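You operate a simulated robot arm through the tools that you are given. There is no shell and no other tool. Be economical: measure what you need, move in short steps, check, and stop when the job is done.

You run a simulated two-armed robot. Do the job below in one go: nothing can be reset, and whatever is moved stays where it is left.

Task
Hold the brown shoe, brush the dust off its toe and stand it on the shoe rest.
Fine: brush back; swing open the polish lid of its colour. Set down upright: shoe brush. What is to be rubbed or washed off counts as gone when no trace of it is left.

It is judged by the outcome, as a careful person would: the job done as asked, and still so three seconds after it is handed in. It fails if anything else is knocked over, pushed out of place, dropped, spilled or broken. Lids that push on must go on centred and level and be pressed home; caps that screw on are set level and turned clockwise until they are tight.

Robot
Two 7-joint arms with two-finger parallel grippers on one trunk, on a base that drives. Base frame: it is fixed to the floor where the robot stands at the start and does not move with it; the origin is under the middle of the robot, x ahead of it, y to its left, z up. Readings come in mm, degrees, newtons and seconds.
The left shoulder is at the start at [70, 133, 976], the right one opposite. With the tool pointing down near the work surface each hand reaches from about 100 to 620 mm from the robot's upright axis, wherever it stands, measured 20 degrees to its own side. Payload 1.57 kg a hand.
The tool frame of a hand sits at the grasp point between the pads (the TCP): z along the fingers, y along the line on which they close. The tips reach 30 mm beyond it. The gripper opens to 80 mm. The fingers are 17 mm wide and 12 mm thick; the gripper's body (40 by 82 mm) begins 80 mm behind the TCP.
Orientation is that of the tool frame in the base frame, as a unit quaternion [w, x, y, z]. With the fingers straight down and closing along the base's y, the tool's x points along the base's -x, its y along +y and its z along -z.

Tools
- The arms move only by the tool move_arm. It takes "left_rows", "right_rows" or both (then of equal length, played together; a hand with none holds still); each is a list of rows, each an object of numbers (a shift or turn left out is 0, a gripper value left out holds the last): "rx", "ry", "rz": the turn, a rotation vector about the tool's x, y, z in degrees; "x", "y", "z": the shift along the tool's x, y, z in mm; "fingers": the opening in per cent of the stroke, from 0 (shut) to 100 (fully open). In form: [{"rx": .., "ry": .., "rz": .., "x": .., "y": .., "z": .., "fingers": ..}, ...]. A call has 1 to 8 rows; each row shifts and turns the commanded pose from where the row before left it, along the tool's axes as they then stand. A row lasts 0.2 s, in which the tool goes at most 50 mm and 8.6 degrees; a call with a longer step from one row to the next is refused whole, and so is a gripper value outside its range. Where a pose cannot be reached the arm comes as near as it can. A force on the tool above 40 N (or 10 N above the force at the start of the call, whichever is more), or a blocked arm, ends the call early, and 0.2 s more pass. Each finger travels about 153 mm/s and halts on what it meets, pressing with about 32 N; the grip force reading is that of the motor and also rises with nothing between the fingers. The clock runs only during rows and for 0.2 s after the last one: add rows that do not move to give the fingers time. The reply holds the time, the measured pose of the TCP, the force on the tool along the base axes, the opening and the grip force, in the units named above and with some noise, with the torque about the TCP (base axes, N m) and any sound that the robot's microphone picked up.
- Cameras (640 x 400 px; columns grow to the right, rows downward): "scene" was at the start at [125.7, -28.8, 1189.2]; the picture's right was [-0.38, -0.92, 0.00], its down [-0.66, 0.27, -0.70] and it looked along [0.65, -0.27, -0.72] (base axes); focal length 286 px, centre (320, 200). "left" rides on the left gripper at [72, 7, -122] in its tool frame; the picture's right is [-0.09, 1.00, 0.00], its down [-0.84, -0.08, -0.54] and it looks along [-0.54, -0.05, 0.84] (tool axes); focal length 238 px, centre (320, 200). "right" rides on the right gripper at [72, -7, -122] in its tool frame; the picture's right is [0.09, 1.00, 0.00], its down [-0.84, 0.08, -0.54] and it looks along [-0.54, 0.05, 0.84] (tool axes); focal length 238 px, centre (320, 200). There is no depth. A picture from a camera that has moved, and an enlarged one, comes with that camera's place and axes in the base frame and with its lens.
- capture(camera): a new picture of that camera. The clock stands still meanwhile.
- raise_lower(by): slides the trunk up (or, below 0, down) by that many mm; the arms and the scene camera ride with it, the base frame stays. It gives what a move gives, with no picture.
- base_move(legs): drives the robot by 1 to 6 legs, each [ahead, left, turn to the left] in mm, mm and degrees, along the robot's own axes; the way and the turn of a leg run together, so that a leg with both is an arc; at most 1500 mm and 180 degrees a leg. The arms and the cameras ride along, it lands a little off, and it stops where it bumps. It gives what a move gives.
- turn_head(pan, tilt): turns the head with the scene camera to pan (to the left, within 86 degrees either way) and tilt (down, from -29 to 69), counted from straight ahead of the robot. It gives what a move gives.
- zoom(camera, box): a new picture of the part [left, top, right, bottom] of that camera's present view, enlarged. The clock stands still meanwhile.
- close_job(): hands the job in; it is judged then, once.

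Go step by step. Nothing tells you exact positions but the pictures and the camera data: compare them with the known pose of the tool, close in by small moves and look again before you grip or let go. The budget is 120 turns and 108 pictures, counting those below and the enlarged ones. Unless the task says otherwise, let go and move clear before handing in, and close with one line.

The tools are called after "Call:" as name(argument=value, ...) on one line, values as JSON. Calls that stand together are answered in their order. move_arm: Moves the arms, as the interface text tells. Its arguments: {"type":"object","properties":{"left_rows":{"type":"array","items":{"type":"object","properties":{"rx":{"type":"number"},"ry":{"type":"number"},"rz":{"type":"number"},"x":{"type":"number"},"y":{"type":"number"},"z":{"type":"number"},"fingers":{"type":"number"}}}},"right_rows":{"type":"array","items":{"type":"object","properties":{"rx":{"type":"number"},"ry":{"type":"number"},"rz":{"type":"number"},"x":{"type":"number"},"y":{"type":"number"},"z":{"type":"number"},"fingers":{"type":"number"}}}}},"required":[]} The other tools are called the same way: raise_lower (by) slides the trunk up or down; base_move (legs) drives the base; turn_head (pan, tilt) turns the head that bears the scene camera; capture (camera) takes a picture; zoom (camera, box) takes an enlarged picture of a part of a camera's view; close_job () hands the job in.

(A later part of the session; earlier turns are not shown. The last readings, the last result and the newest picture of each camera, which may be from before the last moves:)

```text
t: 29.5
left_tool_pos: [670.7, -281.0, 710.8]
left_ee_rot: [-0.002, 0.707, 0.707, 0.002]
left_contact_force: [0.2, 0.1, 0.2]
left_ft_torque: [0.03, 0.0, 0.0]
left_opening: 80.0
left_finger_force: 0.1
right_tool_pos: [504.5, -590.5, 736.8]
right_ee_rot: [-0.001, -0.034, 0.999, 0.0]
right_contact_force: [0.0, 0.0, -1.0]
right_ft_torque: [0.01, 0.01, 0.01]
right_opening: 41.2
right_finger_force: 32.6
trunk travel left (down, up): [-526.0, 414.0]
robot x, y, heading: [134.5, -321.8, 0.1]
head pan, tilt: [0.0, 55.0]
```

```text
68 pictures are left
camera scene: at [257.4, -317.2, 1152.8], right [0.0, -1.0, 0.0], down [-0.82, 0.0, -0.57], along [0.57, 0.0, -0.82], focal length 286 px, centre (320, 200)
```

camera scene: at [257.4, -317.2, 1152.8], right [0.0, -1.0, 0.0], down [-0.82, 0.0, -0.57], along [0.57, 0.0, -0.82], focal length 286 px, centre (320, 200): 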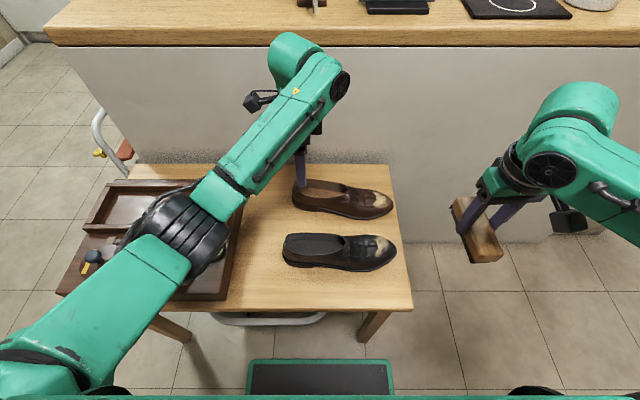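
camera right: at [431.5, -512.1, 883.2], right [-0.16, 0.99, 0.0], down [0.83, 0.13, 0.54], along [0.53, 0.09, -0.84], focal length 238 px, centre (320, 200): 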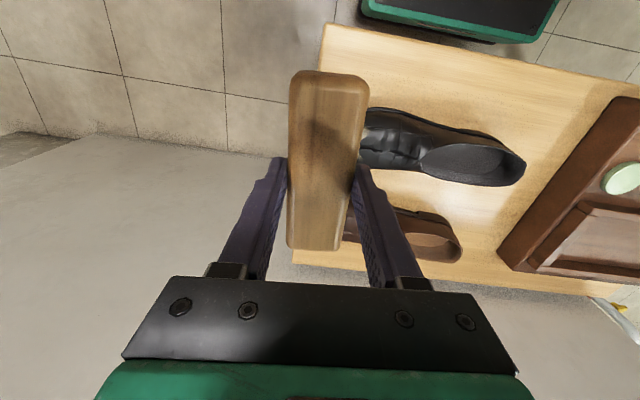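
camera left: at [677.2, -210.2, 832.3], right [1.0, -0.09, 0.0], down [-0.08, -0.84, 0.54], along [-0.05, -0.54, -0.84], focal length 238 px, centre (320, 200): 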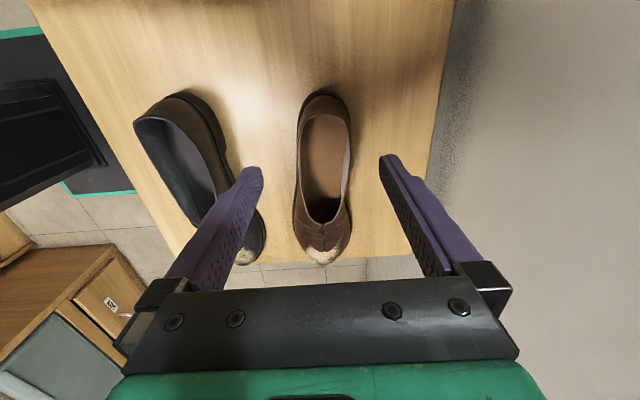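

The heel is now centred near (674, -288), turned about 5°. I'll align to it and descend in steps.

Call:
move_arm(left_rows=[{"x": -7, "y": 3, "rz": 5}, {"z": 30}, {"z": 30}, {"z": 20}, {"z": 15}, {"z": 10}, {}])

Call:
capture(camera="left")

Call:
capture(camera="scene")

```text
t: 31.1
left_tool_pos: [671.8, -288.1, 603.7]
left_ee_rot: [-0.002, 0.737, 0.676, 0.0]
left_contact_force: [-0.9, -0.1, -0.1]
left_ft_torque: [0.0, -0.01, 0.01]
left_opening: 79.8
left_finger_force: 0.1
right_tool_pos: [502.9, -589.6, 737.4]
right_ee_rot: [-0.001, -0.034, 0.999, 0.0]
right_contact_force: [-0.2, -0.2, 0.1]
right_ft_torque: [-0.04, 0.04, -0.04]
right_opening: 41.0
right_finger_force: 31.6
trunk travel left (down, up): [-526.0, 414.0]
robot x, y, heading: [137.5, -321.9, 0.4]
head pan, tilt: [0.0, 55.0]
```

```text
67 pictures are left
camera left: at [685.5, -218.6, 726.0], right [0.98, -0.18, 0.0], down [-0.15, -0.83, 0.54], along [-0.1, -0.53, -0.84], focal length 238 px, centre (320, 200)
```

left: 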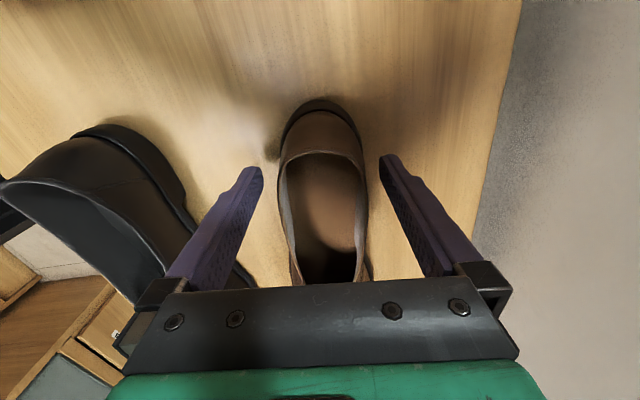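

```text
66 pictures are left
camera scene: at [257.3, -316.9, 1152.8], right [0.0, -1.0, 0.0], down [-0.82, 0.0, -0.57], along [0.57, 0.0, -0.82], focal length 286 px, centre (320, 200)
```

scene: 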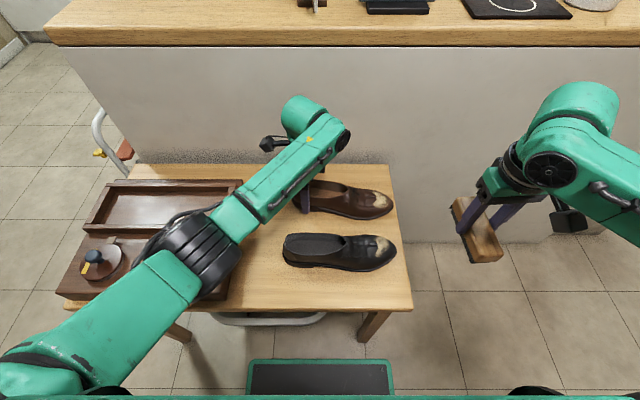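

Well placed between the fingers; down 21 mm more and close.

Call:
move_arm(left_rows=[{"z": 12}, {"z": 9}, {}, {"fingers": 50}, {}, {}])

Call:
capture(camera="left")

Call:
zoom(camera="scene", box=[260, 140, 500, 290])

```text
t: 32.5
left_tool_pos: [672.2, -289.1, 583.2]
left_ee_rot: [-0.002, 0.736, 0.676, 0.002]
left_contact_force: [-0.6, 0.6, -0.5]
left_ft_torque: [0.12, 0.04, -0.08]
left_opening: 58.7
left_finger_force: 31.9
right_tool_pos: [503.0, -590.9, 737.5]
right_ee_rot: [-0.001, -0.034, 0.999, -0.001]
right_contact_force: [0.0, -0.3, -0.6]
right_ft_torque: [-0.01, 0.02, 0.01]
right_opening: 40.9
right_finger_force: 32.0
trunk travel left (down, up): [-526.0, 414.0]
robot x, y, heading: [134.2, -326.3, 0.3]
head pan, tilt: [0.0, 55.0]
```

```text
65 pictures are left
camera left: at [684.4, -218.7, 704.9], right [0.98, -0.18, 0.0], down [-0.15, -0.83, 0.54], along [-0.1, -0.53, -0.84], focal length 238 px, centre (320, 200)
```

left: 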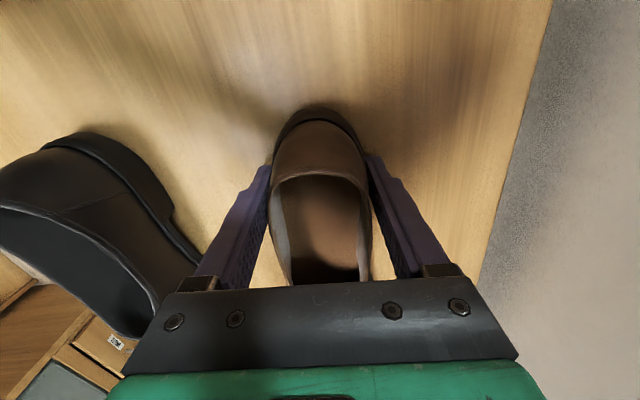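

```text
2.67 times, centred on (380, 215) of scene
camera zoom: at [257.4, -316.8, 1152.7], right [0.0, -1.0, 0.0], down [-0.82, 0.0, -0.57], along [0.57, 0.0, -0.82], focal length 763 px, centre (160, 160)
```

zoom: 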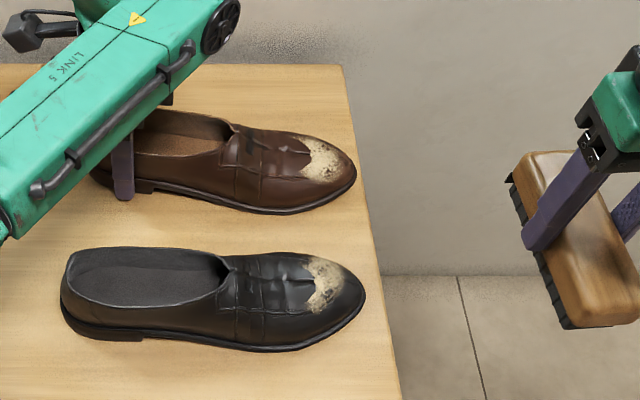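

Shoe held firmly. The dust lies at x≈631–678, y≈-445 to -492, sloping down toward the tip. I'll bring the brush above it, turn it square to the shoe and tilt it to match the slope.

Call:
move_arm(right_rows=[{"x": -38, "y": 15}, {"x": -40, "y": 27}, {"x": -40, "y": 30}, {"x": -42, "y": 26}, {"y": 12, "rz": 8.5}, {"rx": -7}, {"rx": -7}, {}])

Call:
capture(camera="right")

Call:
zoom(camera="scene", box=[260, 100, 500, 250])

```text
t: 34.3
left_tool_pos: [671.5, -288.0, 582.6]
left_ee_rot: [-0.002, 0.737, 0.676, 0.001]
left_contact_force: [0.2, 1.2, 0.2]
left_ft_torque: [0.01, 0.07, -0.02]
left_opening: 58.5
left_finger_force: 32.0
right_tool_pos: [655.3, -468.8, 736.1]
right_ee_rot: [0.003, 0.04, 0.992, 0.122]
right_contact_force: [-0.2, -0.2, -1.5]
right_ft_torque: [-0.02, -0.03, 0.02]
right_opening: 40.9
right_finger_force: 31.6
trunk travel left (down, up): [-526.0, 414.0]
robot x, y, heading: [133.6, -317.4, 0.3]
head pan, tilt: [0.0, 55.0]
```

```text
63 pictures are left
camera right: at [580.4, -498.1, 853.5], right [-0.01, 0.97, 0.24], down [0.83, -0.12, 0.54], along [0.56, 0.21, -0.8], focal length 238 px, centre (320, 200)
```

right: 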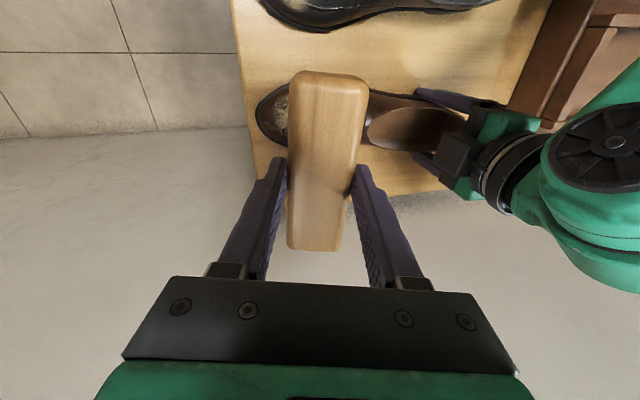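

```text
2.67 times, centred on (380, 175) of scene
camera zoom: at [257.6, -316.7, 1152.7], right [0.0, -1.0, 0.0], down [-0.82, 0.0, -0.57], along [0.57, 0.0, -0.82], focal length 763 px, centre (160, 267)
```

zoom: 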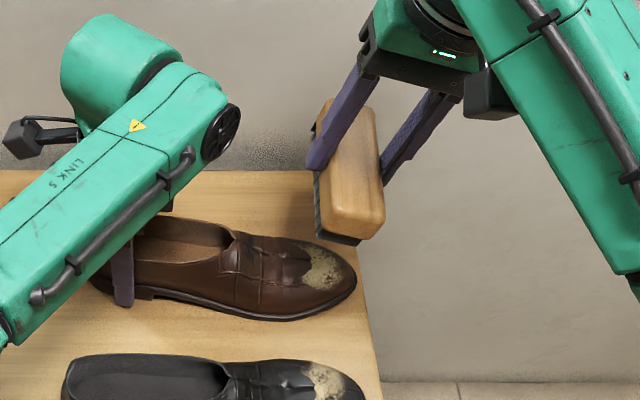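

Oriented. I'll lower it to just over the toe.

Call:
move_arm(right_rows=[{"y": -10, "z": 25}, {"y": -9, "z": 25}, {"y": -9, "z": 22}, {}])

Call:
zoom(camera="scene", box=[300, 130, 460, 230])

Call:
capture(camera="left")

```text
t: 35.3
left_tool_pos: [670.9, -289.0, 583.6]
left_ee_rot: [-0.002, 0.737, 0.676, 0.001]
left_contact_force: [0.6, 1.2, 0.1]
left_ft_torque: [0.04, 0.05, -0.05]
left_opening: 58.8
left_finger_force: 32.3
right_tool_pos: [655.2, -480.0, 661.1]
right_ee_rot: [0.005, 0.039, 0.992, 0.122]
right_contact_force: [0.1, -0.6, -0.8]
right_ft_torque: [-0.03, -0.03, -0.03]
right_opening: 41.2
right_finger_force: 31.8
trunk travel left (down, up): [-526.0, 414.0]
robot x, y, heading: [136.4, -319.4, 0.1]
head pan, tilt: [0.0, 55.0]
```

```text
4.00 times, centred on (380, 180) of scene
camera zoom: at [257.6, -316.7, 1152.7], right [0.0, -1.0, 0.0], down [-0.82, 0.0, -0.57], along [0.57, 0.0, -0.82], focal length 1145 px, centre (80, 280)
```

zoom: 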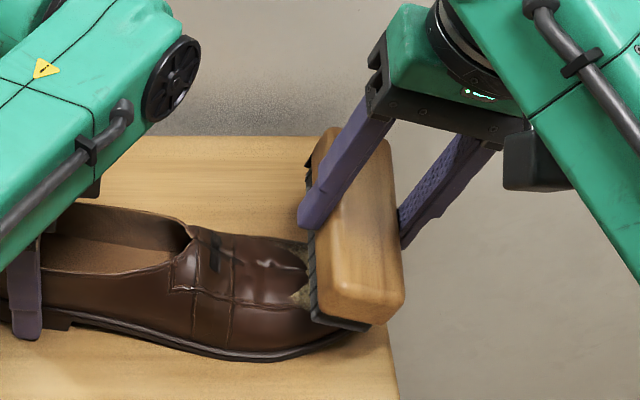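

```text
60 pictures are left
camera left: at [684.6, -218.8, 704.9], right [0.98, -0.18, 0.0], down [-0.15, -0.83, 0.54], along [-0.1, -0.53, -0.84], focal length 238 px, centre (320, 200)
```

left: 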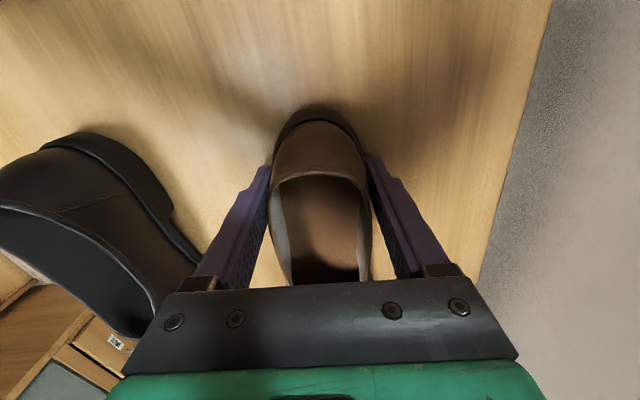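

Call:
move_arm(right_rows=[{"y": -2.4, "z": 10}, {"y": -1, "z": 4}, {"y": -1, "z": 4}, {}])

```text
t: 36.3
left_tool_pos: [672.2, -288.8, 582.0]
left_ee_rot: [-0.001, 0.737, 0.676, 0.0]
left_contact_force: [0.1, 0.3, 0.2]
left_ft_torque: [0.05, 0.03, -0.02]
left_opening: 58.8
left_finger_force: 31.9
right_tool_pos: [655.2, -480.0, 642.6]
right_ee_rot: [0.004, 0.04, 0.992, 0.121]
right_contact_force: [0.1, 0.1, -0.7]
right_ft_torque: [0.01, -0.02, 0.0]
right_opening: 41.0
right_finger_force: 32.6
trunk travel left (down, up): [-526.0, 414.0]
robot x, y, heading: [131.5, -319.6, -0.2]
head pan, tilt: [0.0, 55.0]
```

Call:
move_arm(right_rows=[{"y": -1, "z": 4}, {"y": -1, "z": 4}, {}])

Call:
zoom(camera="scene", box=[300, 130, 460, 230])

```text
t: 37.1
left_tool_pos: [671.5, -289.6, 582.7]
left_ee_rot: [-0.002, 0.737, 0.676, 0.001]
left_contact_force: [0.5, 0.9, -0.7]
left_ft_torque: [-0.02, 0.09, 0.02]
left_opening: 58.7
left_finger_force: 31.6
right_tool_pos: [654.5, -479.8, 633.3]
right_ee_rot: [0.003, 0.04, 0.992, 0.122]
right_contact_force: [-0.8, 0.0, -1.1]
right_ft_torque: [-0.01, 0.02, -0.02]
right_opening: 41.3
right_finger_force: 31.6
trunk travel left (down, up): [-526.0, 414.0]
robot x, y, heading: [131.6, -321.7, 0.3]
head pan, tilt: [0.0, 55.0]
```

```text
4.00 times, centred on (380, 180) of scene
camera zoom: at [257.6, -316.8, 1152.7], right [0.0, -1.0, 0.0], down [-0.82, 0.0, -0.57], along [0.57, 0.0, -0.82], focal length 1145 px, centre (80, 280)
```

zoom: 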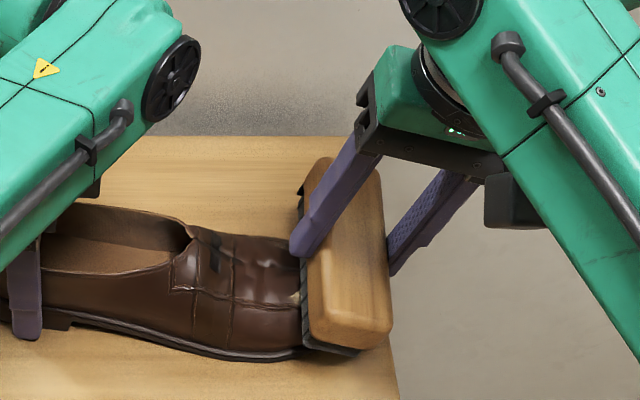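

No contact yet; continue down in small steps.

Call:
move_arm(right_rows=[{"y": -0.7, "z": 3}, {"y": -0.7, "z": 3}, {}])

Call:
move_arm(right_rows=[{"y": -0.7, "z": 3}, {}])

```text
t: 37.9
left_tool_pos: [669.3, -288.6, 584.3]
left_ee_rot: [-0.001, 0.737, 0.676, 0.001]
left_contact_force: [4.3, -1.8, -3.3]
left_ft_torque: [0.46, 0.02, 0.7]
left_opening: 58.7
left_finger_force: 32.0
right_tool_pos: [655.7, -479.9, 631.2]
right_ee_rot: [0.008, 0.039, 0.992, 0.123]
right_contact_force: [-2.2, -0.6, 21.6]
right_ft_torque: [-0.12, 0.09, 0.02]
right_opening: 41.2
right_finger_force: 32.0
trunk travel left (down, up): [-526.0, 414.0]
robot x, y, heading: [131.9, -321.4, -0.1]
head pan, tilt: [0.0, 55.0]
```

```text
t: 38.5
left_tool_pos: [668.9, -288.0, 585.7]
left_ee_rot: [0.0, 0.736, 0.677, 0.001]
left_contact_force: [0.8, -0.6, -1.0]
left_ft_torque: [-0.08, -0.04, 0.17]
left_opening: 58.7
left_finger_force: 31.8
right_tool_pos: [654.5, -478.7, 628.1]
right_ee_rot: [0.009, 0.04, 0.992, 0.121]
right_contact_force: [5.4, -0.4, 29.8]
right_ft_torque: [-0.22, -0.22, 0.02]
right_opening: 41.5
right_finger_force: 31.9
trunk travel left (down, up): [-526.0, 414.0]
robot x, y, heading: [131.2, -315.7, 0.1]
head pan, tilt: [0.0, 55.0]
```

Firm contact at about 30 N. I'll ease off slightly and brush in strokes along the toe.

Call:
move_arm(right_rows=[{"z": -3}, {"y": -10}, {"y": -10}, {"y": 10}, {"y": 10}, {"y": 10}, {"y": -10}, {}])

Call:
move_arm(right_rows=[{"x": 12}, {"y": -10}, {"y": -10}, {"y": 10, "x": -12}, {"y": 10, "x": -12}, {"y": 10}, {"y": -10, "x": 12}, {}])

Call:
zoom(camera="scene", box=[300, 130, 460, 230])

```text
t: 40.3
left_tool_pos: [669.7, -289.4, 583.9]
left_ee_rot: [0.0, 0.737, 0.676, 0.001]
left_contact_force: [-0.2, -1.9, 0.0]
left_ft_torque: [0.1, 0.13, -0.07]
left_opening: 58.6
left_finger_force: 32.0
right_tool_pos: [652.9, -476.0, 628.8]
right_ee_rot: [0.006, 0.038, 0.992, 0.122]
right_contact_force: [0.6, 6.8, 16.7]
right_ft_torque: [0.35, -0.03, 0.01]
right_opening: 40.9
right_finger_force: 32.1
trunk travel left (down, up): [-526.0, 414.0]
robot x, y, heading: [135.7, -320.1, 0.2]
head pan, tilt: [0.0, 55.0]
```

```text
t: 42.1
left_tool_pos: [670.9, -289.0, 583.2]
left_ee_rot: [-0.002, 0.737, 0.676, 0.002]
left_contact_force: [-1.8, 1.0, 0.9]
left_ft_torque: [-0.12, 0.12, -0.2]
left_opening: 58.5
left_finger_force: 31.7
right_tool_pos: [654.8, -479.6, 628.1]
right_ee_rot: [0.005, 0.04, 0.992, 0.121]
right_contact_force: [0.2, -0.5, -1.0]
right_ft_torque: [-0.03, 0.01, 0.01]
right_opening: 41.1
right_finger_force: 32.5
trunk travel left (down, up): [-526.0, 414.0]
robot x, y, heading: [135.1, -317.8, -0.1]
head pan, tilt: [0.0, 55.0]
```

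```text
4.00 times, centred on (380, 180) of scene
camera zoom: at [257.4, -316.6, 1152.7], right [0.0, -1.0, 0.0], down [-0.82, 0.0, -0.57], along [0.57, 0.0, -0.82], focal length 1145 px, centre (80, 280)
```

zoom: 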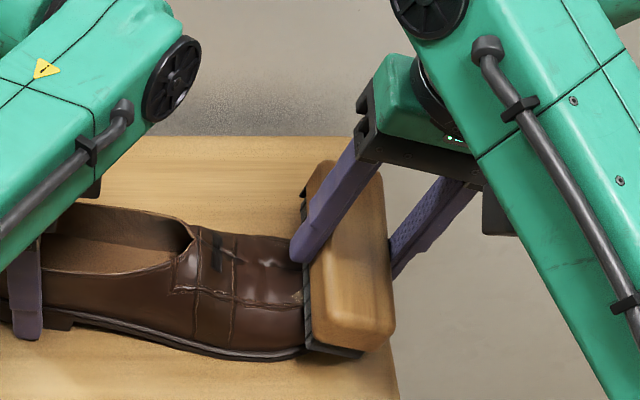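

Let me lift off and see how much dust is left.

Call:
move_arm(right_rows=[{"z": -40}, {"z": -35, "y": -10}, {"y": -40}, {"y": -40}, {}])

Call:
zoom(camera="scene", box=[320, 150, 440, 230])

```text
t: 43.3
left_tool_pos: [670.6, -288.3, 583.1]
left_ee_rot: [-0.002, 0.737, 0.676, 0.001]
left_contact_force: [1.2, 0.9, 0.7]
left_ft_torque: [-0.01, 0.06, 0.04]
left_opening: 58.7
left_finger_force: 32.0
right_tool_pos: [646.0, -583.7, 675.9]
right_ee_rot: [0.004, 0.04, 0.992, 0.121]
right_contact_force: [-0.2, 1.3, -0.3]
right_ft_torque: [0.0, 0.03, -0.04]
right_opening: 41.0
right_finger_force: 32.3
trunk travel left (down, up): [-526.0, 414.0]
robot x, y, heading: [134.8, -318.6, -0.1]
head pan, tilt: [0.0, 55.0]
```

```text
5.00 times, centred on (380, 190) of scene
camera zoom: at [257.6, -316.9, 1152.7], right [0.0, -1.0, 0.0], down [-0.82, 0.0, -0.57], along [0.57, 0.0, -0.82], focal length 1431 px, centre (20, 250)
```

zoom: 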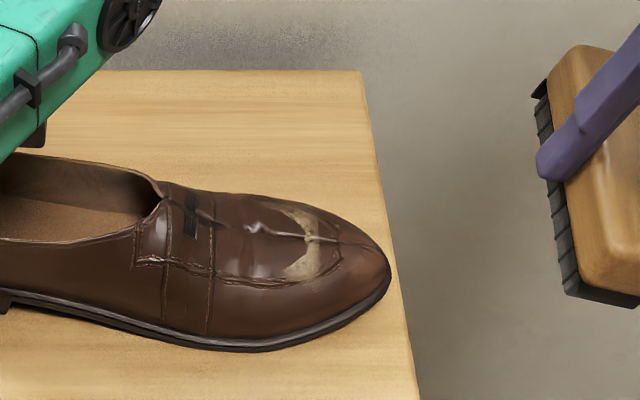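

Most of the dust is gone; a band remains at y≈-445 to -470, further back on the toe. I'll return there with the brush a little higher and further back.

Call:
move_arm(right_rows=[{"y": 40}, {"y": 40}, {"y": 38}, {"z": 21}, {"z": 20}, {"z": 6, "y": -1.5}, {}])

Call:
zoom(camera="scene", box=[300, 130, 460, 230])

```text
t: 44.9
left_tool_pos: [671.1, -288.6, 583.4]
left_ee_rot: [-0.002, 0.737, 0.676, 0.001]
left_contact_force: [0.6, 1.5, 0.1]
left_ft_torque: [-0.04, 0.09, -0.02]
left_opening: 58.3
left_finger_force: 31.9
right_tool_pos: [655.0, -458.8, 660.8]
right_ee_rot: [0.004, 0.04, 0.992, 0.122]
right_contact_force: [0.2, 0.1, -0.9]
right_ft_torque: [-0.02, 0.03, 0.03]
right_opening: 41.1
right_finger_force: 31.5
trunk travel left (down, up): [-526.0, 414.0]
robot x, y, heading: [133.1, -319.3, 0.4]
head pan, tilt: [0.0, 55.0]
```

```text
4.00 times, centred on (380, 180) of scene
camera zoom: at [257.5, -316.7, 1152.7], right [0.0, -1.0, 0.0], down [-0.82, 0.0, -0.57], along [0.57, 0.0, -0.82], focal length 1145 px, centre (80, 280)
```

zoom: 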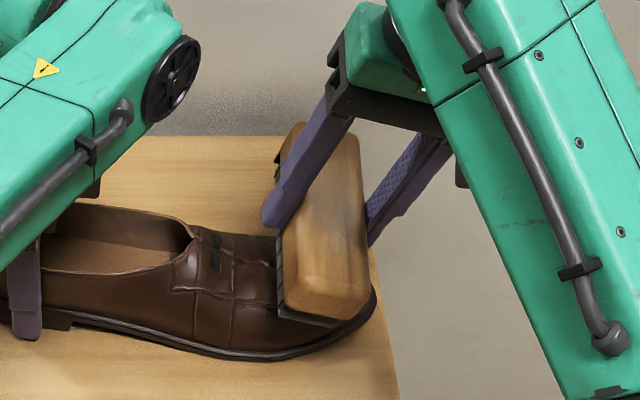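

Call:
move_arm(right_rows=[{"y": -1.5, "z": 6}, {"y": -1, "z": 4}, {"y": -1, "z": 3}, {}])

Call:
move_arm(right_rows=[{"y": -0.7, "z": 3}, {}])

```text
t: 45.9
left_tool_pos: [670.6, -289.2, 582.9]
left_ee_rot: [-0.002, 0.737, 0.676, 0.0]
left_contact_force: [1.2, 1.1, -0.5]
left_ft_torque: [0.04, 0.05, -0.07]
left_opening: 58.4
left_finger_force: 32.0
right_tool_pos: [657.5, -461.2, 647.4]
right_ee_rot: [0.004, 0.04, 0.992, 0.121]
right_contact_force: [0.3, -0.4, -1.0]
right_ft_torque: [0.0, 0.03, -0.02]
right_opening: 41.1
right_finger_force: 32.0
trunk travel left (down, up): [-526.0, 414.0]
robot x, y, heading: [138.7, -318.5, 0.1]
head pan, tilt: [0.0, 55.0]
```

```text
t: 46.5
left_tool_pos: [671.4, -288.3, 583.6]
left_ee_rot: [-0.002, 0.737, 0.676, 0.0]
left_contact_force: [0.5, 1.8, 0.2]
left_ft_torque: [0.04, 0.06, -0.03]
left_opening: 58.5
left_finger_force: 31.5
right_tool_pos: [656.6, -459.9, 645.6]
right_ee_rot: [0.004, 0.04, 0.992, 0.122]
right_contact_force: [-0.8, -0.1, -0.9]
right_ft_torque: [-0.01, -0.05, 0.01]
right_opening: 41.0
right_finger_force: 32.2
trunk travel left (down, up): [-526.0, 414.0]
robot x, y, heading: [131.5, -320.8, 0.1]
head pan, tilt: [0.0, 55.0]
```

Call:
move_arm(right_rows=[{"y": -0.7, "z": 3}, {"y": -0.7, "z": 2}, {}])

Call:
move_arm(right_rows=[{"y": -0.5, "z": 2}, {}])

```text
t: 47.3
left_tool_pos: [671.9, -289.3, 582.9]
left_ee_rot: [-0.002, 0.736, 0.676, 0.001]
left_contact_force: [0.3, 1.7, -0.1]
left_ft_torque: [0.01, 0.06, 0.01]
left_opening: 58.6
left_finger_force: 32.0
right_tool_pos: [656.1, -459.9, 640.1]
right_ee_rot: [0.004, 0.04, 0.992, 0.122]
right_contact_force: [0.1, -0.3, -0.2]
right_ft_torque: [-0.01, 0.0, 0.0]
right_opening: 41.6
right_finger_force: 32.0
trunk travel left (down, up): [-526.0, 414.0]
robot x, y, heading: [136.6, -316.3, -0.0]
head pan, tilt: [0.0, 55.0]
```

```text
t: 47.9
left_tool_pos: [671.6, -289.9, 582.9]
left_ee_rot: [-0.002, 0.736, 0.677, 0.0]
left_contact_force: [0.4, 0.9, 0.7]
left_ft_torque: [0.02, 0.03, 0.03]
left_opening: 58.3
left_finger_force: 32.2
right_tool_pos: [656.9, -461.4, 638.2]
right_ee_rot: [0.005, 0.04, 0.992, 0.122]
right_contact_force: [0.2, -0.5, -1.1]
right_ft_torque: [0.02, -0.02, 0.02]
right_opening: 41.1
right_finger_force: 31.7
trunk travel left (down, up): [-526.0, 414.0]
robot x, y, heading: [136.2, -320.0, -0.3]
head pan, tilt: [0.0, 55.0]
```

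Call:
move_arm(right_rows=[{"y": -0.5, "z": 2}, {"y": -0.5, "z": 2}, {}])

Call:
move_arm(right_rows=[{"y": -0.5, "z": 2}, {}])

```text
t: 48.7
left_tool_pos: [671.0, -288.2, 582.8]
left_ee_rot: [-0.001, 0.736, 0.677, 0.002]
left_contact_force: [0.6, 0.9, 0.9]
left_ft_torque: [0.02, 0.11, 0.02]
left_opening: 58.1
left_finger_force: 32.1
right_tool_pos: [655.9, -460.5, 632.6]
right_ee_rot: [0.004, 0.039, 0.992, 0.122]
right_contact_force: [0.6, -0.2, -0.7]
right_ft_torque: [-0.03, 0.03, 0.0]
right_opening: 41.0
right_finger_force: 31.8
trunk travel left (down, up): [-526.0, 414.0]
robot x, y, heading: [134.8, -317.0, -0.2]
head pan, tilt: [0.0, 55.0]
```

```text
t: 49.3
left_tool_pos: [670.9, -289.1, 582.0]
left_ee_rot: [-0.001, 0.736, 0.677, 0.001]
left_contact_force: [3.3, -0.1, -1.8]
left_ft_torque: [0.41, 0.06, 0.73]
left_opening: 58.4
left_finger_force: 32.4
right_tool_pos: [656.8, -460.4, 631.0]
right_ee_rot: [0.006, 0.04, 0.992, 0.122]
right_contact_force: [-1.9, -0.8, 10.6]
right_ft_torque: [-0.08, 0.15, -0.01]
right_opening: 41.2
right_finger_force: 31.6
trunk travel left (down, up): [-526.0, 414.0]
robot x, y, heading: [134.6, -321.4, 0.1]
head pan, tilt: [0.0, 55.0]
```

Contact came at the toe-side edge, so the tilt is too steep here. I'll ease up, level the brush by about 8° and lower again.

Call:
move_arm(right_rows=[{"z": -12}, {"rx": 8}, {"y": 4}, {"z": 4}, {}])

Call:
move_arm(right_rows=[{"z": 3}, {}])

```text
t: 50.5
left_tool_pos: [671.3, -289.0, 583.2]
left_ee_rot: [-0.002, 0.737, 0.676, 0.001]
left_contact_force: [-1.6, -0.1, 0.9]
left_ft_torque: [-0.15, 0.12, -0.14]
left_opening: 58.6
left_finger_force: 31.5
right_tool_pos: [655.9, -461.9, 637.0]
right_ee_rot: [0.002, 0.04, 0.998, 0.052]
right_contact_force: [1.3, 0.3, -0.3]
right_ft_torque: [0.01, 0.0, 0.01]
right_opening: 41.2
right_finger_force: 32.0
trunk travel left (down, up): [-526.0, 414.0]
robot x, y, heading: [133.6, -318.1, -0.3]
head pan, tilt: [0.0, 55.0]
```

```text
t: 51.1
left_tool_pos: [670.4, -289.3, 582.5]
left_ee_rot: [-0.002, 0.737, 0.676, 0.0]
left_contact_force: [-2.1, -0.2, 0.0]
left_ft_torque: [-0.08, 0.1, -0.08]
left_opening: 58.6
left_finger_force: 32.1
right_tool_pos: [656.9, -461.2, 633.8]
right_ee_rot: [0.001, 0.04, 0.998, 0.053]
right_contact_force: [-0.5, 0.8, -0.9]
right_ft_torque: [0.0, 0.03, -0.02]
right_opening: 40.9
right_finger_force: 31.5
trunk travel left (down, up): [-526.0, 414.0]
robot x, y, heading: [137.7, -318.4, 0.2]
head pan, tilt: [0.0, 55.0]
```

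Call:
move_arm(right_rows=[{"z": 3}, {}])

Call:
move_arm(right_rows=[{"z": 2}, {}])

```text
t: 51.7
left_tool_pos: [672.1, -289.1, 583.4]
left_ee_rot: [-0.002, 0.737, 0.676, 0.001]
left_contact_force: [-0.9, -1.3, -0.7]
left_ft_torque: [0.04, 0.14, 0.09]
left_opening: 58.5
left_finger_force: 32.0
right_tool_pos: [657.6, -459.7, 632.4]
right_ee_rot: [0.002, 0.041, 0.998, 0.053]
right_contact_force: [-0.8, 0.3, 1.6]
right_ft_torque: [0.05, 0.0, -0.02]
right_opening: 41.1
right_finger_force: 31.9
trunk travel left (down, up): [-526.0, 414.0]
robot x, y, heading: [135.3, -317.6, 0.1]
head pan, tilt: [0.0, 55.0]
```

```text
t: 52.3
left_tool_pos: [671.2, -288.9, 583.7]
left_ee_rot: [-0.002, 0.737, 0.676, 0.001]
left_contact_force: [2.0, 0.6, -2.4]
left_ft_torque: [0.03, 0.16, 0.41]
left_opening: 58.7
left_finger_force: 32.0
right_tool_pos: [656.3, -459.5, 631.6]
right_ee_rot: [0.003, 0.04, 0.998, 0.053]
right_contact_force: [1.3, -4.8, 9.7]
right_ft_torque: [0.05, -0.1, -0.06]
right_opening: 41.0
right_finger_force: 32.1
trunk travel left (down, up): [-526.0, 414.0]
robot x, y, heading: [134.9, -317.5, 0.1]
head pan, tilt: [0.0, 55.0]
```

Contact at about 10 N. Brushing back and forth over the band, keeping a little pressure.

Call:
move_arm(right_rows=[{"y": 8, "z": 1}, {"y": 8}, {"y": -8}, {"y": -10}, {"y": -8}, {"y": 10}, {"y": 10}, {}])

Call:
move_arm(right_rows=[{"y": 6}, {"y": -10, "x": 8}, {"y": -10}, {"y": 10}, {"y": 10, "x": -16}, {"y": -10}, {"y": -10}, {"y": 10, "x": 8}])

Call:
move_arm(right_rows=[{"z": -40}, {"z": -35, "y": -10}, {"y": -45}, {"y": -45}, {"y": -40}, {}])

Call:
zoom(camera="scene", box=[320, 150, 440, 230])

```text
t: 53.0
left_tool_pos: [670.7, -285.6, 582.2]
left_ee_rot: [-0.006, 0.735, 0.678, 0.005]
left_contact_force: [-2.1, 0.0, 4.4]
left_ft_torque: [0.01, 0.17, -0.01]
left_opening: 58.9
left_finger_force: 31.9
right_tool_pos: [656.2, -449.9, 634.6]
right_ee_rot: [0.004, 0.043, 0.998, 0.047]
right_contact_force: [-2.9, -2.7, 4.9]
right_ft_torque: [-0.03, 0.15, 0.06]
right_opening: 41.0
right_finger_force: 32.5
trunk travel left (down, up): [-526.0, 414.0]
robot x, y, heading: [131.6, -318.3, 0.3]
head pan, tilt: [0.0, 55.0]
stopped in row 3 (right hand): the force on the tool passed its limit at 42 N (the readings are from after the stop); the commanded pose is now the measured one
```

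```text
t: 54.8
left_tool_pos: [670.3, -284.0, 582.5]
left_ee_rot: [-0.006, 0.734, 0.679, 0.004]
left_contact_force: [-5.2, 3.9, 10.3]
left_ft_torque: [-0.07, -0.16, -0.01]
left_opening: 58.4
left_finger_force: 32.3
right_tool_pos: [658.8, -452.2, 632.9]
right_ee_rot: [0.004, 0.044, 0.998, 0.046]
right_contact_force: [-0.8, -0.9, -0.7]
right_ft_torque: [-0.06, 0.02, 0.03]
right_opening: 41.0
right_finger_force: 31.8
trunk travel left (down, up): [-526.0, 414.0]
robot x, y, heading: [134.2, -315.8, 0.0]
head pan, tilt: [0.0, 55.0]
```

```text
t: 56.2
left_tool_pos: [670.0, -285.1, 582.7]
left_ee_rot: [-0.006, 0.734, 0.679, 0.004]
left_contact_force: [-4.8, 3.8, 11.7]
left_ft_torque: [0.12, 0.38, -0.09]
left_opening: 58.4
left_finger_force: 32.1
right_tool_pos: [645.0, -598.5, 692.2]
right_ee_rot: [0.004, 0.043, 0.998, 0.047]
right_contact_force: [0.4, 0.2, -1.4]
right_ft_torque: [0.0, 0.01, 0.01]
right_opening: 41.3
right_finger_force: 32.0
trunk travel left (down, up): [-526.0, 414.0]
robot x, y, heading: [129.5, -320.3, 0.1]
head pan, tilt: [0.0, 55.0]
```

```text
5.00 times, centred on (380, 190) of scene
camera zoom: at [255.0, -316.7, 1153.1], right [0.0, -1.0, 0.0], down [-0.82, 0.0, -0.58], along [0.58, 0.0, -0.82], focal length 1431 px, centre (20, 250)
```

zoom: 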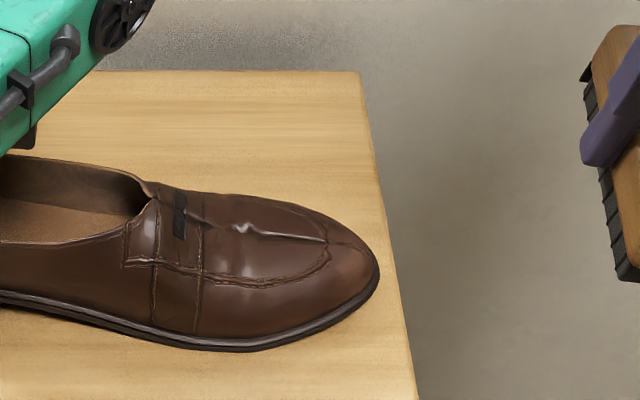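

The toe looks clean. Before carrying the shoe, I'll regrip it nearer its balance point (the waist) and a little higher, so the fingers clear the rest's frame. Opening and lifting the left hand to re-measure.

Call:
move_arm(left_rows=[{"fingers": 100}, {}, {"z": -30}, {"z": -45}, {"z": -45}, {"x": -35}, {}])

Call:
capture(camera="left")

Call:
capture(camera="right")

Call:
zoom(camera="scene", box=[40, 140, 280, 320])

```text
t: 57.8
left_tool_pos: [670.0, -320.0, 699.8]
left_ee_rot: [-0.007, 0.734, 0.679, 0.003]
left_contact_force: [0.2, -0.6, -0.3]
left_ft_torque: [-0.06, 0.03, 0.0]
left_opening: 80.1
left_finger_force: 0.2
right_tool_pos: [646.0, -597.1, 690.4]
right_ee_rot: [0.003, 0.044, 0.998, 0.046]
right_contact_force: [-0.1, 0.4, -1.7]
right_ft_torque: [0.0, -0.02, -0.01]
right_opening: 41.1
right_finger_force: 32.0
trunk travel left (down, up): [-526.0, 414.0]
robot x, y, heading: [135.6, -319.2, 0.0]
head pan, tilt: [0.0, 55.0]
```

```text
54 pictures are left
camera left: at [683.0, -250.5, 822.4], right [0.99, -0.17, -0.01], down [-0.14, -0.84, 0.53], along [-0.1, -0.52, -0.85], focal length 238 px, centre (320, 200)
```

left: 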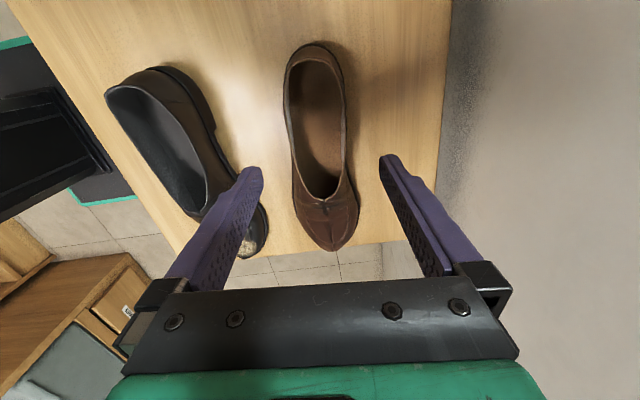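

```text
53 pictures are left
camera right: at [572.2, -608.2, 811.3], right [-0.01, 1.0, 0.09], down [0.84, -0.05, 0.55], along [0.55, 0.08, -0.83], focal length 238 px, centre (320, 200)
```

right: 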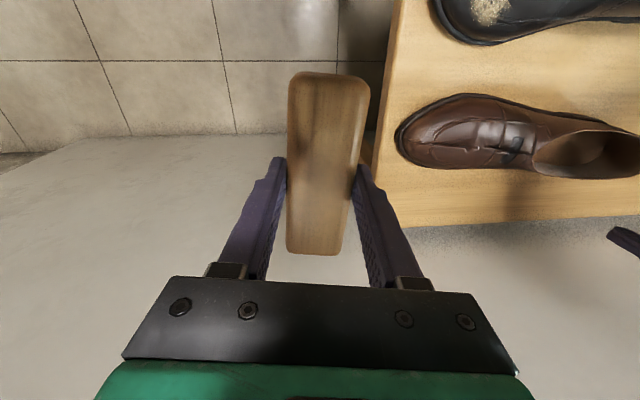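

```text
2.22 times, centred on (160, 230) of scene
camera zoom: at [257.3, -316.4, 1152.8], right [0.0, -1.0, 0.0], down [-0.82, 0.0, -0.57], along [0.57, 0.0, -0.82], focal length 636 px, centre (676, 133)
```

zoom: 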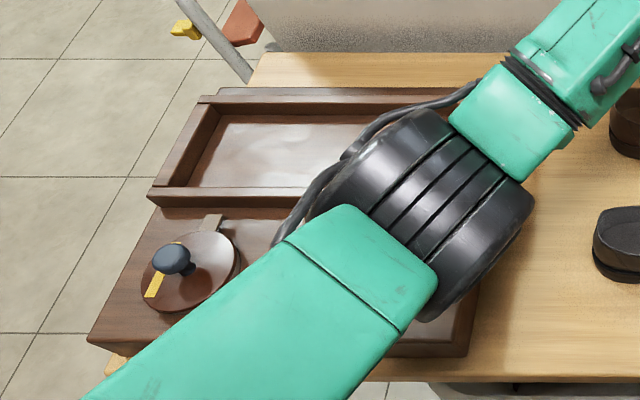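

The toe is clean from both sides. The shoe's waist is about 64 mm wide at y≈-342; I'll shift there and come down to TCP z≈597.

Call:
move_arm(left_rows=[{"x": -22, "y": 5}, {"z": 35}, {"z": 30}, {"z": 20}, {}])

Call:
capture(camera="left")

```text
t: 59.0
left_tool_pos: [674.7, -339.1, 616.3]
left_ee_rot: [-0.006, 0.735, 0.678, 0.003]
left_contact_force: [0.2, 0.9, 0.6]
left_ft_torque: [-0.02, -0.03, -0.02]
left_opening: 79.7
left_finger_force: 0.0
right_tool_pos: [645.0, -597.7, 690.6]
right_ee_rot: [0.003, 0.044, 0.998, 0.047]
right_contact_force: [-0.7, -0.6, -0.2]
right_ft_torque: [0.02, 0.01, 0.02]
right_opening: 41.3
right_finger_force: 32.5
trunk travel left (down, up): [-526.0, 414.0]
robot x, y, heading: [133.6, -318.9, -0.0]
head pan, tilt: [0.0, 55.0]
```

```text
51 pictures are left
camera left: at [687.0, -271.1, 739.9], right [0.99, -0.17, -0.01], down [-0.14, -0.84, 0.53], along [-0.1, -0.52, -0.85], focal length 238 px, centre (320, 200)
```

left: 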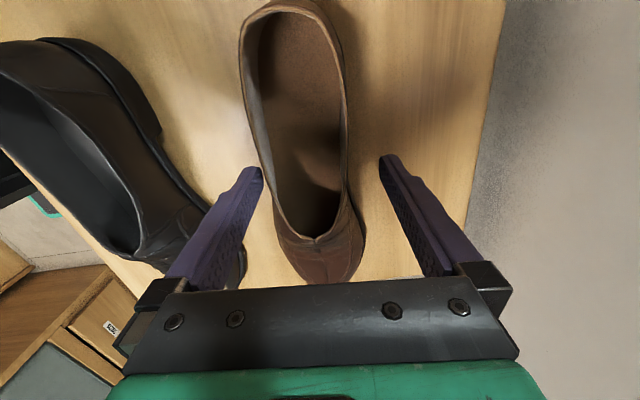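

The shoe sits toward the near finger; shift 11 mm nearer and check again.

Call:
move_arm(left_rows=[{"y": -11}, {}])

Call:
capture(camera="left")

```text
t: 59.6
left_tool_pos: [661.0, -339.6, 616.3]
left_ee_rot: [-0.006, 0.735, 0.678, 0.002]
left_contact_force: [0.5, 0.1, -0.4]
left_ft_torque: [-0.02, 0.03, 0.02]
left_opening: 80.0
left_finger_force: 0.1
right_tool_pos: [646.9, -597.1, 690.3]
right_ee_rot: [0.004, 0.044, 0.998, 0.047]
right_contact_force: [0.2, 1.1, -0.7]
right_ft_torque: [-0.01, 0.0, 0.0]
right_opening: 41.3
right_finger_force: 32.6
trunk travel left (down, up): [-526.0, 414.0]
robot x, y, heading: [131.5, -320.6, -0.0]
head pan, tilt: [0.0, 55.0]
```

```text
50 pictures are left
camera left: at [676.0, -271.2, 739.4], right [0.99, -0.17, -0.01], down [-0.14, -0.84, 0.53], along [-0.1, -0.52, -0.85], focal length 238 px, centre (320, 200)
```

left: 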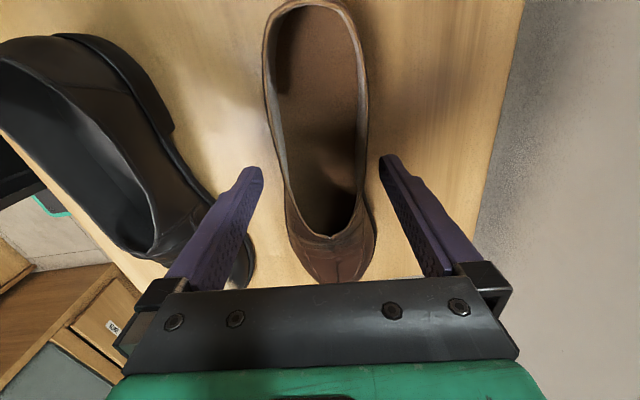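

Centred now. Lower 20 mm and grip.

Call:
move_arm(left_rows=[{"z": 12}, {"z": 9}, {}, {"fingers": 55}, {}, {}])

Call:
capture(camera="left")

Call:
zoom(camera="scene", box=[260, 140, 500, 290])

```text
t: 61.0
left_tool_pos: [660.7, -339.8, 594.5]
left_ee_rot: [-0.007, 0.734, 0.679, 0.003]
left_contact_force: [-1.1, 0.8, 0.9]
left_ft_torque: [0.06, -0.05, 0.0]
left_opening: 68.4
left_finger_force: 32.4
right_tool_pos: [646.2, -598.2, 691.2]
right_ee_rot: [0.002, 0.044, 0.998, 0.048]
right_contact_force: [0.6, -1.0, -1.0]
right_ft_torque: [0.01, -0.01, 0.03]
right_opening: 41.0
right_finger_force: 32.2
trunk travel left (down, up): [-526.0, 414.0]
robot x, y, heading: [137.3, -318.7, 0.1]
head pan, tilt: [0.0, 55.0]
```

```text
49 pictures are left
camera left: at [673.6, -271.7, 718.1], right [0.99, -0.17, -0.01], down [-0.14, -0.84, 0.53], along [-0.1, -0.52, -0.85], focal length 238 px, centre (320, 200)
```

left: 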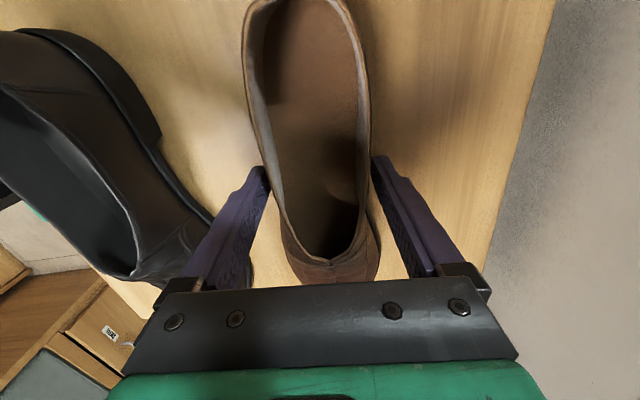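

```text
2.67 times, centred on (380, 215) of scene
camera zoom: at [257.4, -317.1, 1152.7], right [0.0, -1.0, 0.0], down [-0.82, 0.0, -0.57], along [0.57, 0.0, -0.82], focal length 763 px, centre (160, 160)
```

zoom: 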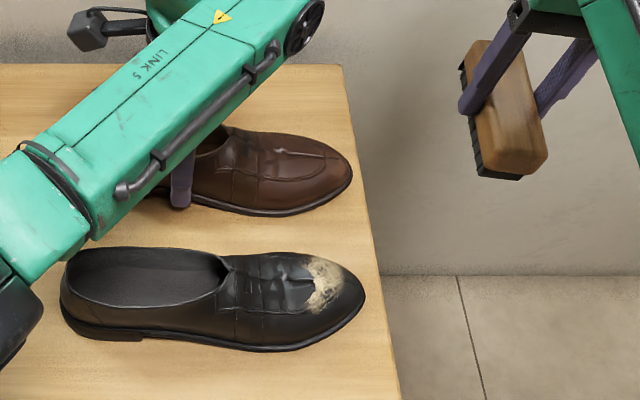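

Gripped at 68 mm. Lift a little and see whether it hangs level; also raise the brush hand.

Call:
move_arm(left_rows=[{"z": -15}, {"z": -25}, {}], right_rows=[{"z": -20}, {"z": -20}, {}])

Call:
zoom(camera="scene", box=[260, 140, 500, 290])

Call:
capture(camera="left")

```text
t: 61.8
left_tool_pos: [662.6, -342.4, 632.6]
left_ee_rot: [-0.007, 0.735, 0.678, 0.003]
left_contact_force: [0.3, -0.4, -3.2]
left_ft_torque: [0.09, 0.03, 0.03]
left_opening: 68.0
left_finger_force: 31.9
right_tool_pos: [645.8, -602.4, 730.6]
right_ee_rot: [0.002, 0.042, 0.998, 0.048]
right_contact_force: [-0.6, 0.6, -0.9]
right_ft_torque: [0.03, -0.02, 0.01]
right_opening: 40.8
right_finger_force: 31.8
trunk travel left (down, up): [-526.0, 414.0]
robot x, y, heading: [137.6, -315.6, 0.2]
head pan, tilt: [0.0, 55.0]
```

```text
2.67 times, centred on (380, 215) of scene
camera zoom: at [258.1, -317.2, 1152.6], right [0.0, -1.0, 0.0], down [-0.82, 0.0, -0.57], along [0.57, 0.0, -0.82], focal length 763 px, centre (160, 160)
```

zoom: 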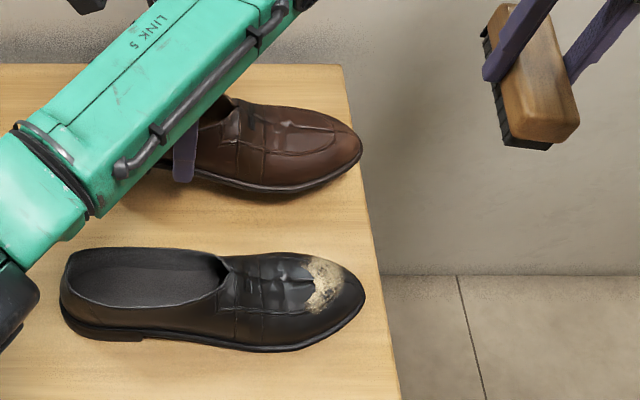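

```text
46 pictures are left
camera left: at [675.6, -273.1, 755.7], right [0.99, -0.17, -0.01], down [-0.14, -0.84, 0.53], along [-0.1, -0.52, -0.85], focal length 238 px, centre (320, 200)
```

left: 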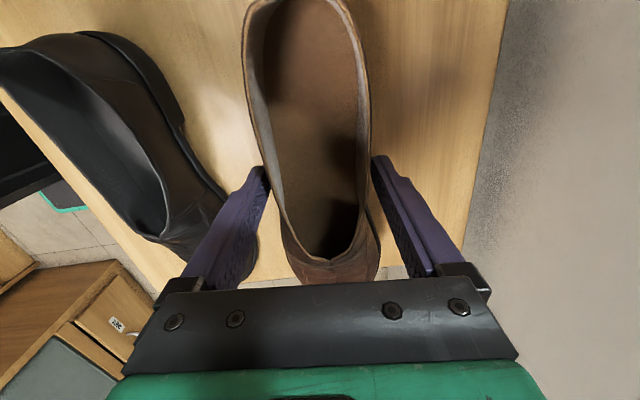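

It hangs level. I'll raise the trunk for clearance everywhere, then drive left so that the rest is in the left hand's reach.

Call:
raise_lower(by=100)

Call:
base_move(legs=[[0, 225, 0]])

Call:
capture(camera="scene")

Call:
capture(camera="left")

```text
t: 63.1
left_tool_pos: [662.9, -342.3, 732.4]
left_ee_rot: [-0.007, 0.734, 0.679, 0.004]
left_contact_force: [-1.2, 0.1, -2.7]
left_ft_torque: [0.07, -0.03, -0.02]
left_opening: 68.1
left_finger_force: 31.5
right_tool_pos: [647.1, -602.7, 832.5]
right_ee_rot: [0.002, 0.043, 0.998, 0.048]
right_contact_force: [-0.7, 0.5, 0.1]
right_ft_torque: [0.01, -0.01, 0.0]
right_opening: 41.3
right_finger_force: 32.4
trunk travel left (down, up): [-626.0, 314.0]
robot x, y, heading: [133.9, -314.9, 0.3]
head pan, tilt: [0.0, 55.0]
```

```text
t: 64.8
left_tool_pos: [661.6, -111.9, 731.8]
left_ee_rot: [-0.007, 0.735, 0.678, 0.003]
left_contact_force: [0.4, 0.7, -2.3]
left_ft_torque: [0.1, 0.02, 0.01]
left_opening: 68.1
left_finger_force: 31.9
right_tool_pos: [645.0, -373.1, 832.4]
right_ee_rot: [0.002, 0.044, 0.998, 0.047]
right_contact_force: [0.2, 0.0, -0.4]
right_ft_torque: [0.0, -0.02, -0.02]
right_opening: 41.0
right_finger_force: 32.0
trunk travel left (down, up): [-626.0, 314.0]
robot x, y, heading: [135.4, -90.0, 0.1]
head pan, tilt: [0.0, 55.0]
```

```text
45 pictures are left
camera scene: at [257.6, -87.1, 1252.7], right [0.0, -1.0, 0.0], down [-0.82, 0.0, -0.57], along [0.57, 0.0, -0.82], focal length 286 px, centre (320, 200)
```

scene: 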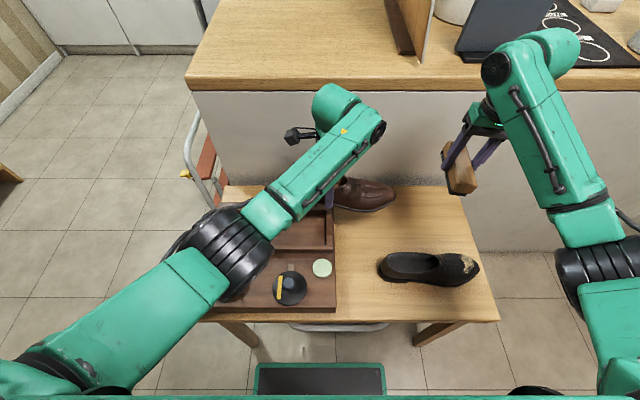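

```text
44 pictures are left
camera left: at [675.2, -43.7, 855.7], right [0.99, -0.17, -0.01], down [-0.14, -0.84, 0.53], along [-0.1, -0.52, -0.85], focal length 238 px, centre (320, 200)
```

left: 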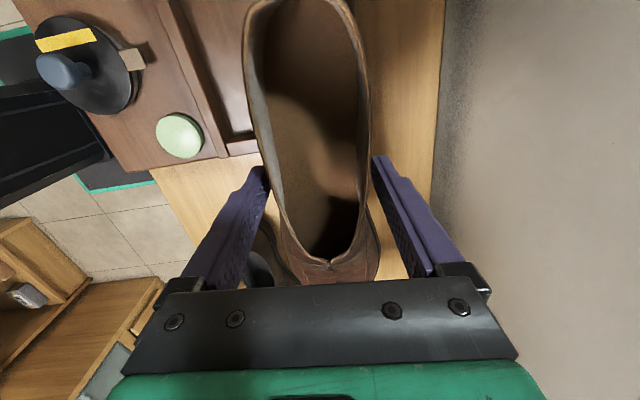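

I'll check the rest's frame in this view before moving over it.

Call:
zoom(camera="scene", box=[180, 170, 360, 320])

Call:
move_arm(left_rows=[{"x": 40, "y": -12}, {"x": 45, "y": -14}, {"x": 45, "y": -14}, {"x": 45, "y": -13}, {"x": 6, "rz": -4.6}, {}])

Call:
capture(camera="left")

Call:
capture(camera="scene")

```text
2.67 times, centred on (270, 245) of scene
camera zoom: at [257.6, -87.1, 1252.7], right [0.0, -1.0, 0.0], down [-0.82, 0.0, -0.57], along [0.57, 0.0, -0.82], focal length 763 px, centre (453, 80)
```

zoom: 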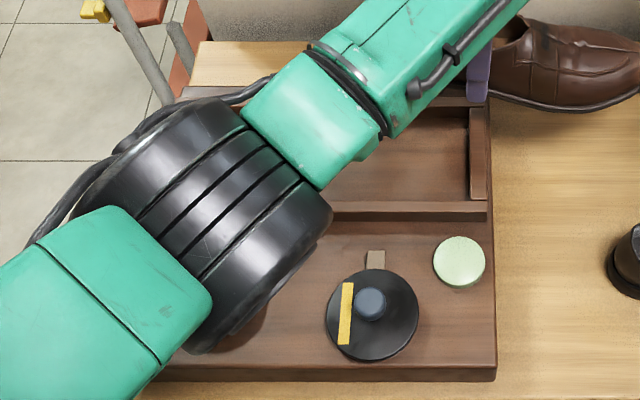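

```text
t: 66.2
left_tool_pos: [622.9, 73.3, 736.6]
left_ee_rot: [-0.007, 0.707, 0.707, 0.004]
left_contact_force: [0.0, 0.4, -2.3]
left_ft_torque: [0.06, 0.0, -0.03]
left_opening: 68.2
left_finger_force: 32.2
right_tool_pos: [644.9, -372.7, 832.0]
right_ee_rot: [0.002, 0.044, 0.998, 0.046]
right_contact_force: [-0.4, -0.3, -0.5]
right_ft_torque: [-0.02, -0.01, -0.02]
right_opening: 41.1
right_finger_force: 32.2
trunk travel left (down, up): [-626.0, 314.0]
robot x, y, heading: [131.2, -89.1, -0.1]
head pan, tilt: [0.0, 55.0]
```

```text
42 pictures are left
camera left: at [630.3, 142.1, 859.5], right [1.0, -0.09, -0.01], down [-0.07, -0.84, 0.53], along [-0.05, -0.53, -0.85], focal length 238 px, centre (320, 200)
```

left: 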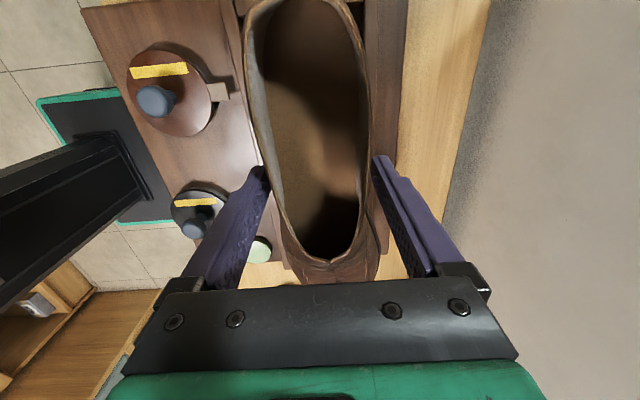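

```text
41 pictures are left
camera scene: at [257.3, -86.8, 1252.7], right [0.0, -1.0, 0.0], down [-0.82, 0.0, -0.57], along [0.57, 0.0, -0.82], focal length 286 px, centre (320, 200)
```

scene: 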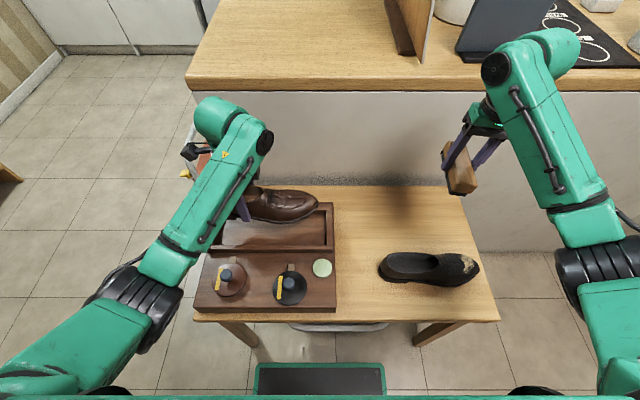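

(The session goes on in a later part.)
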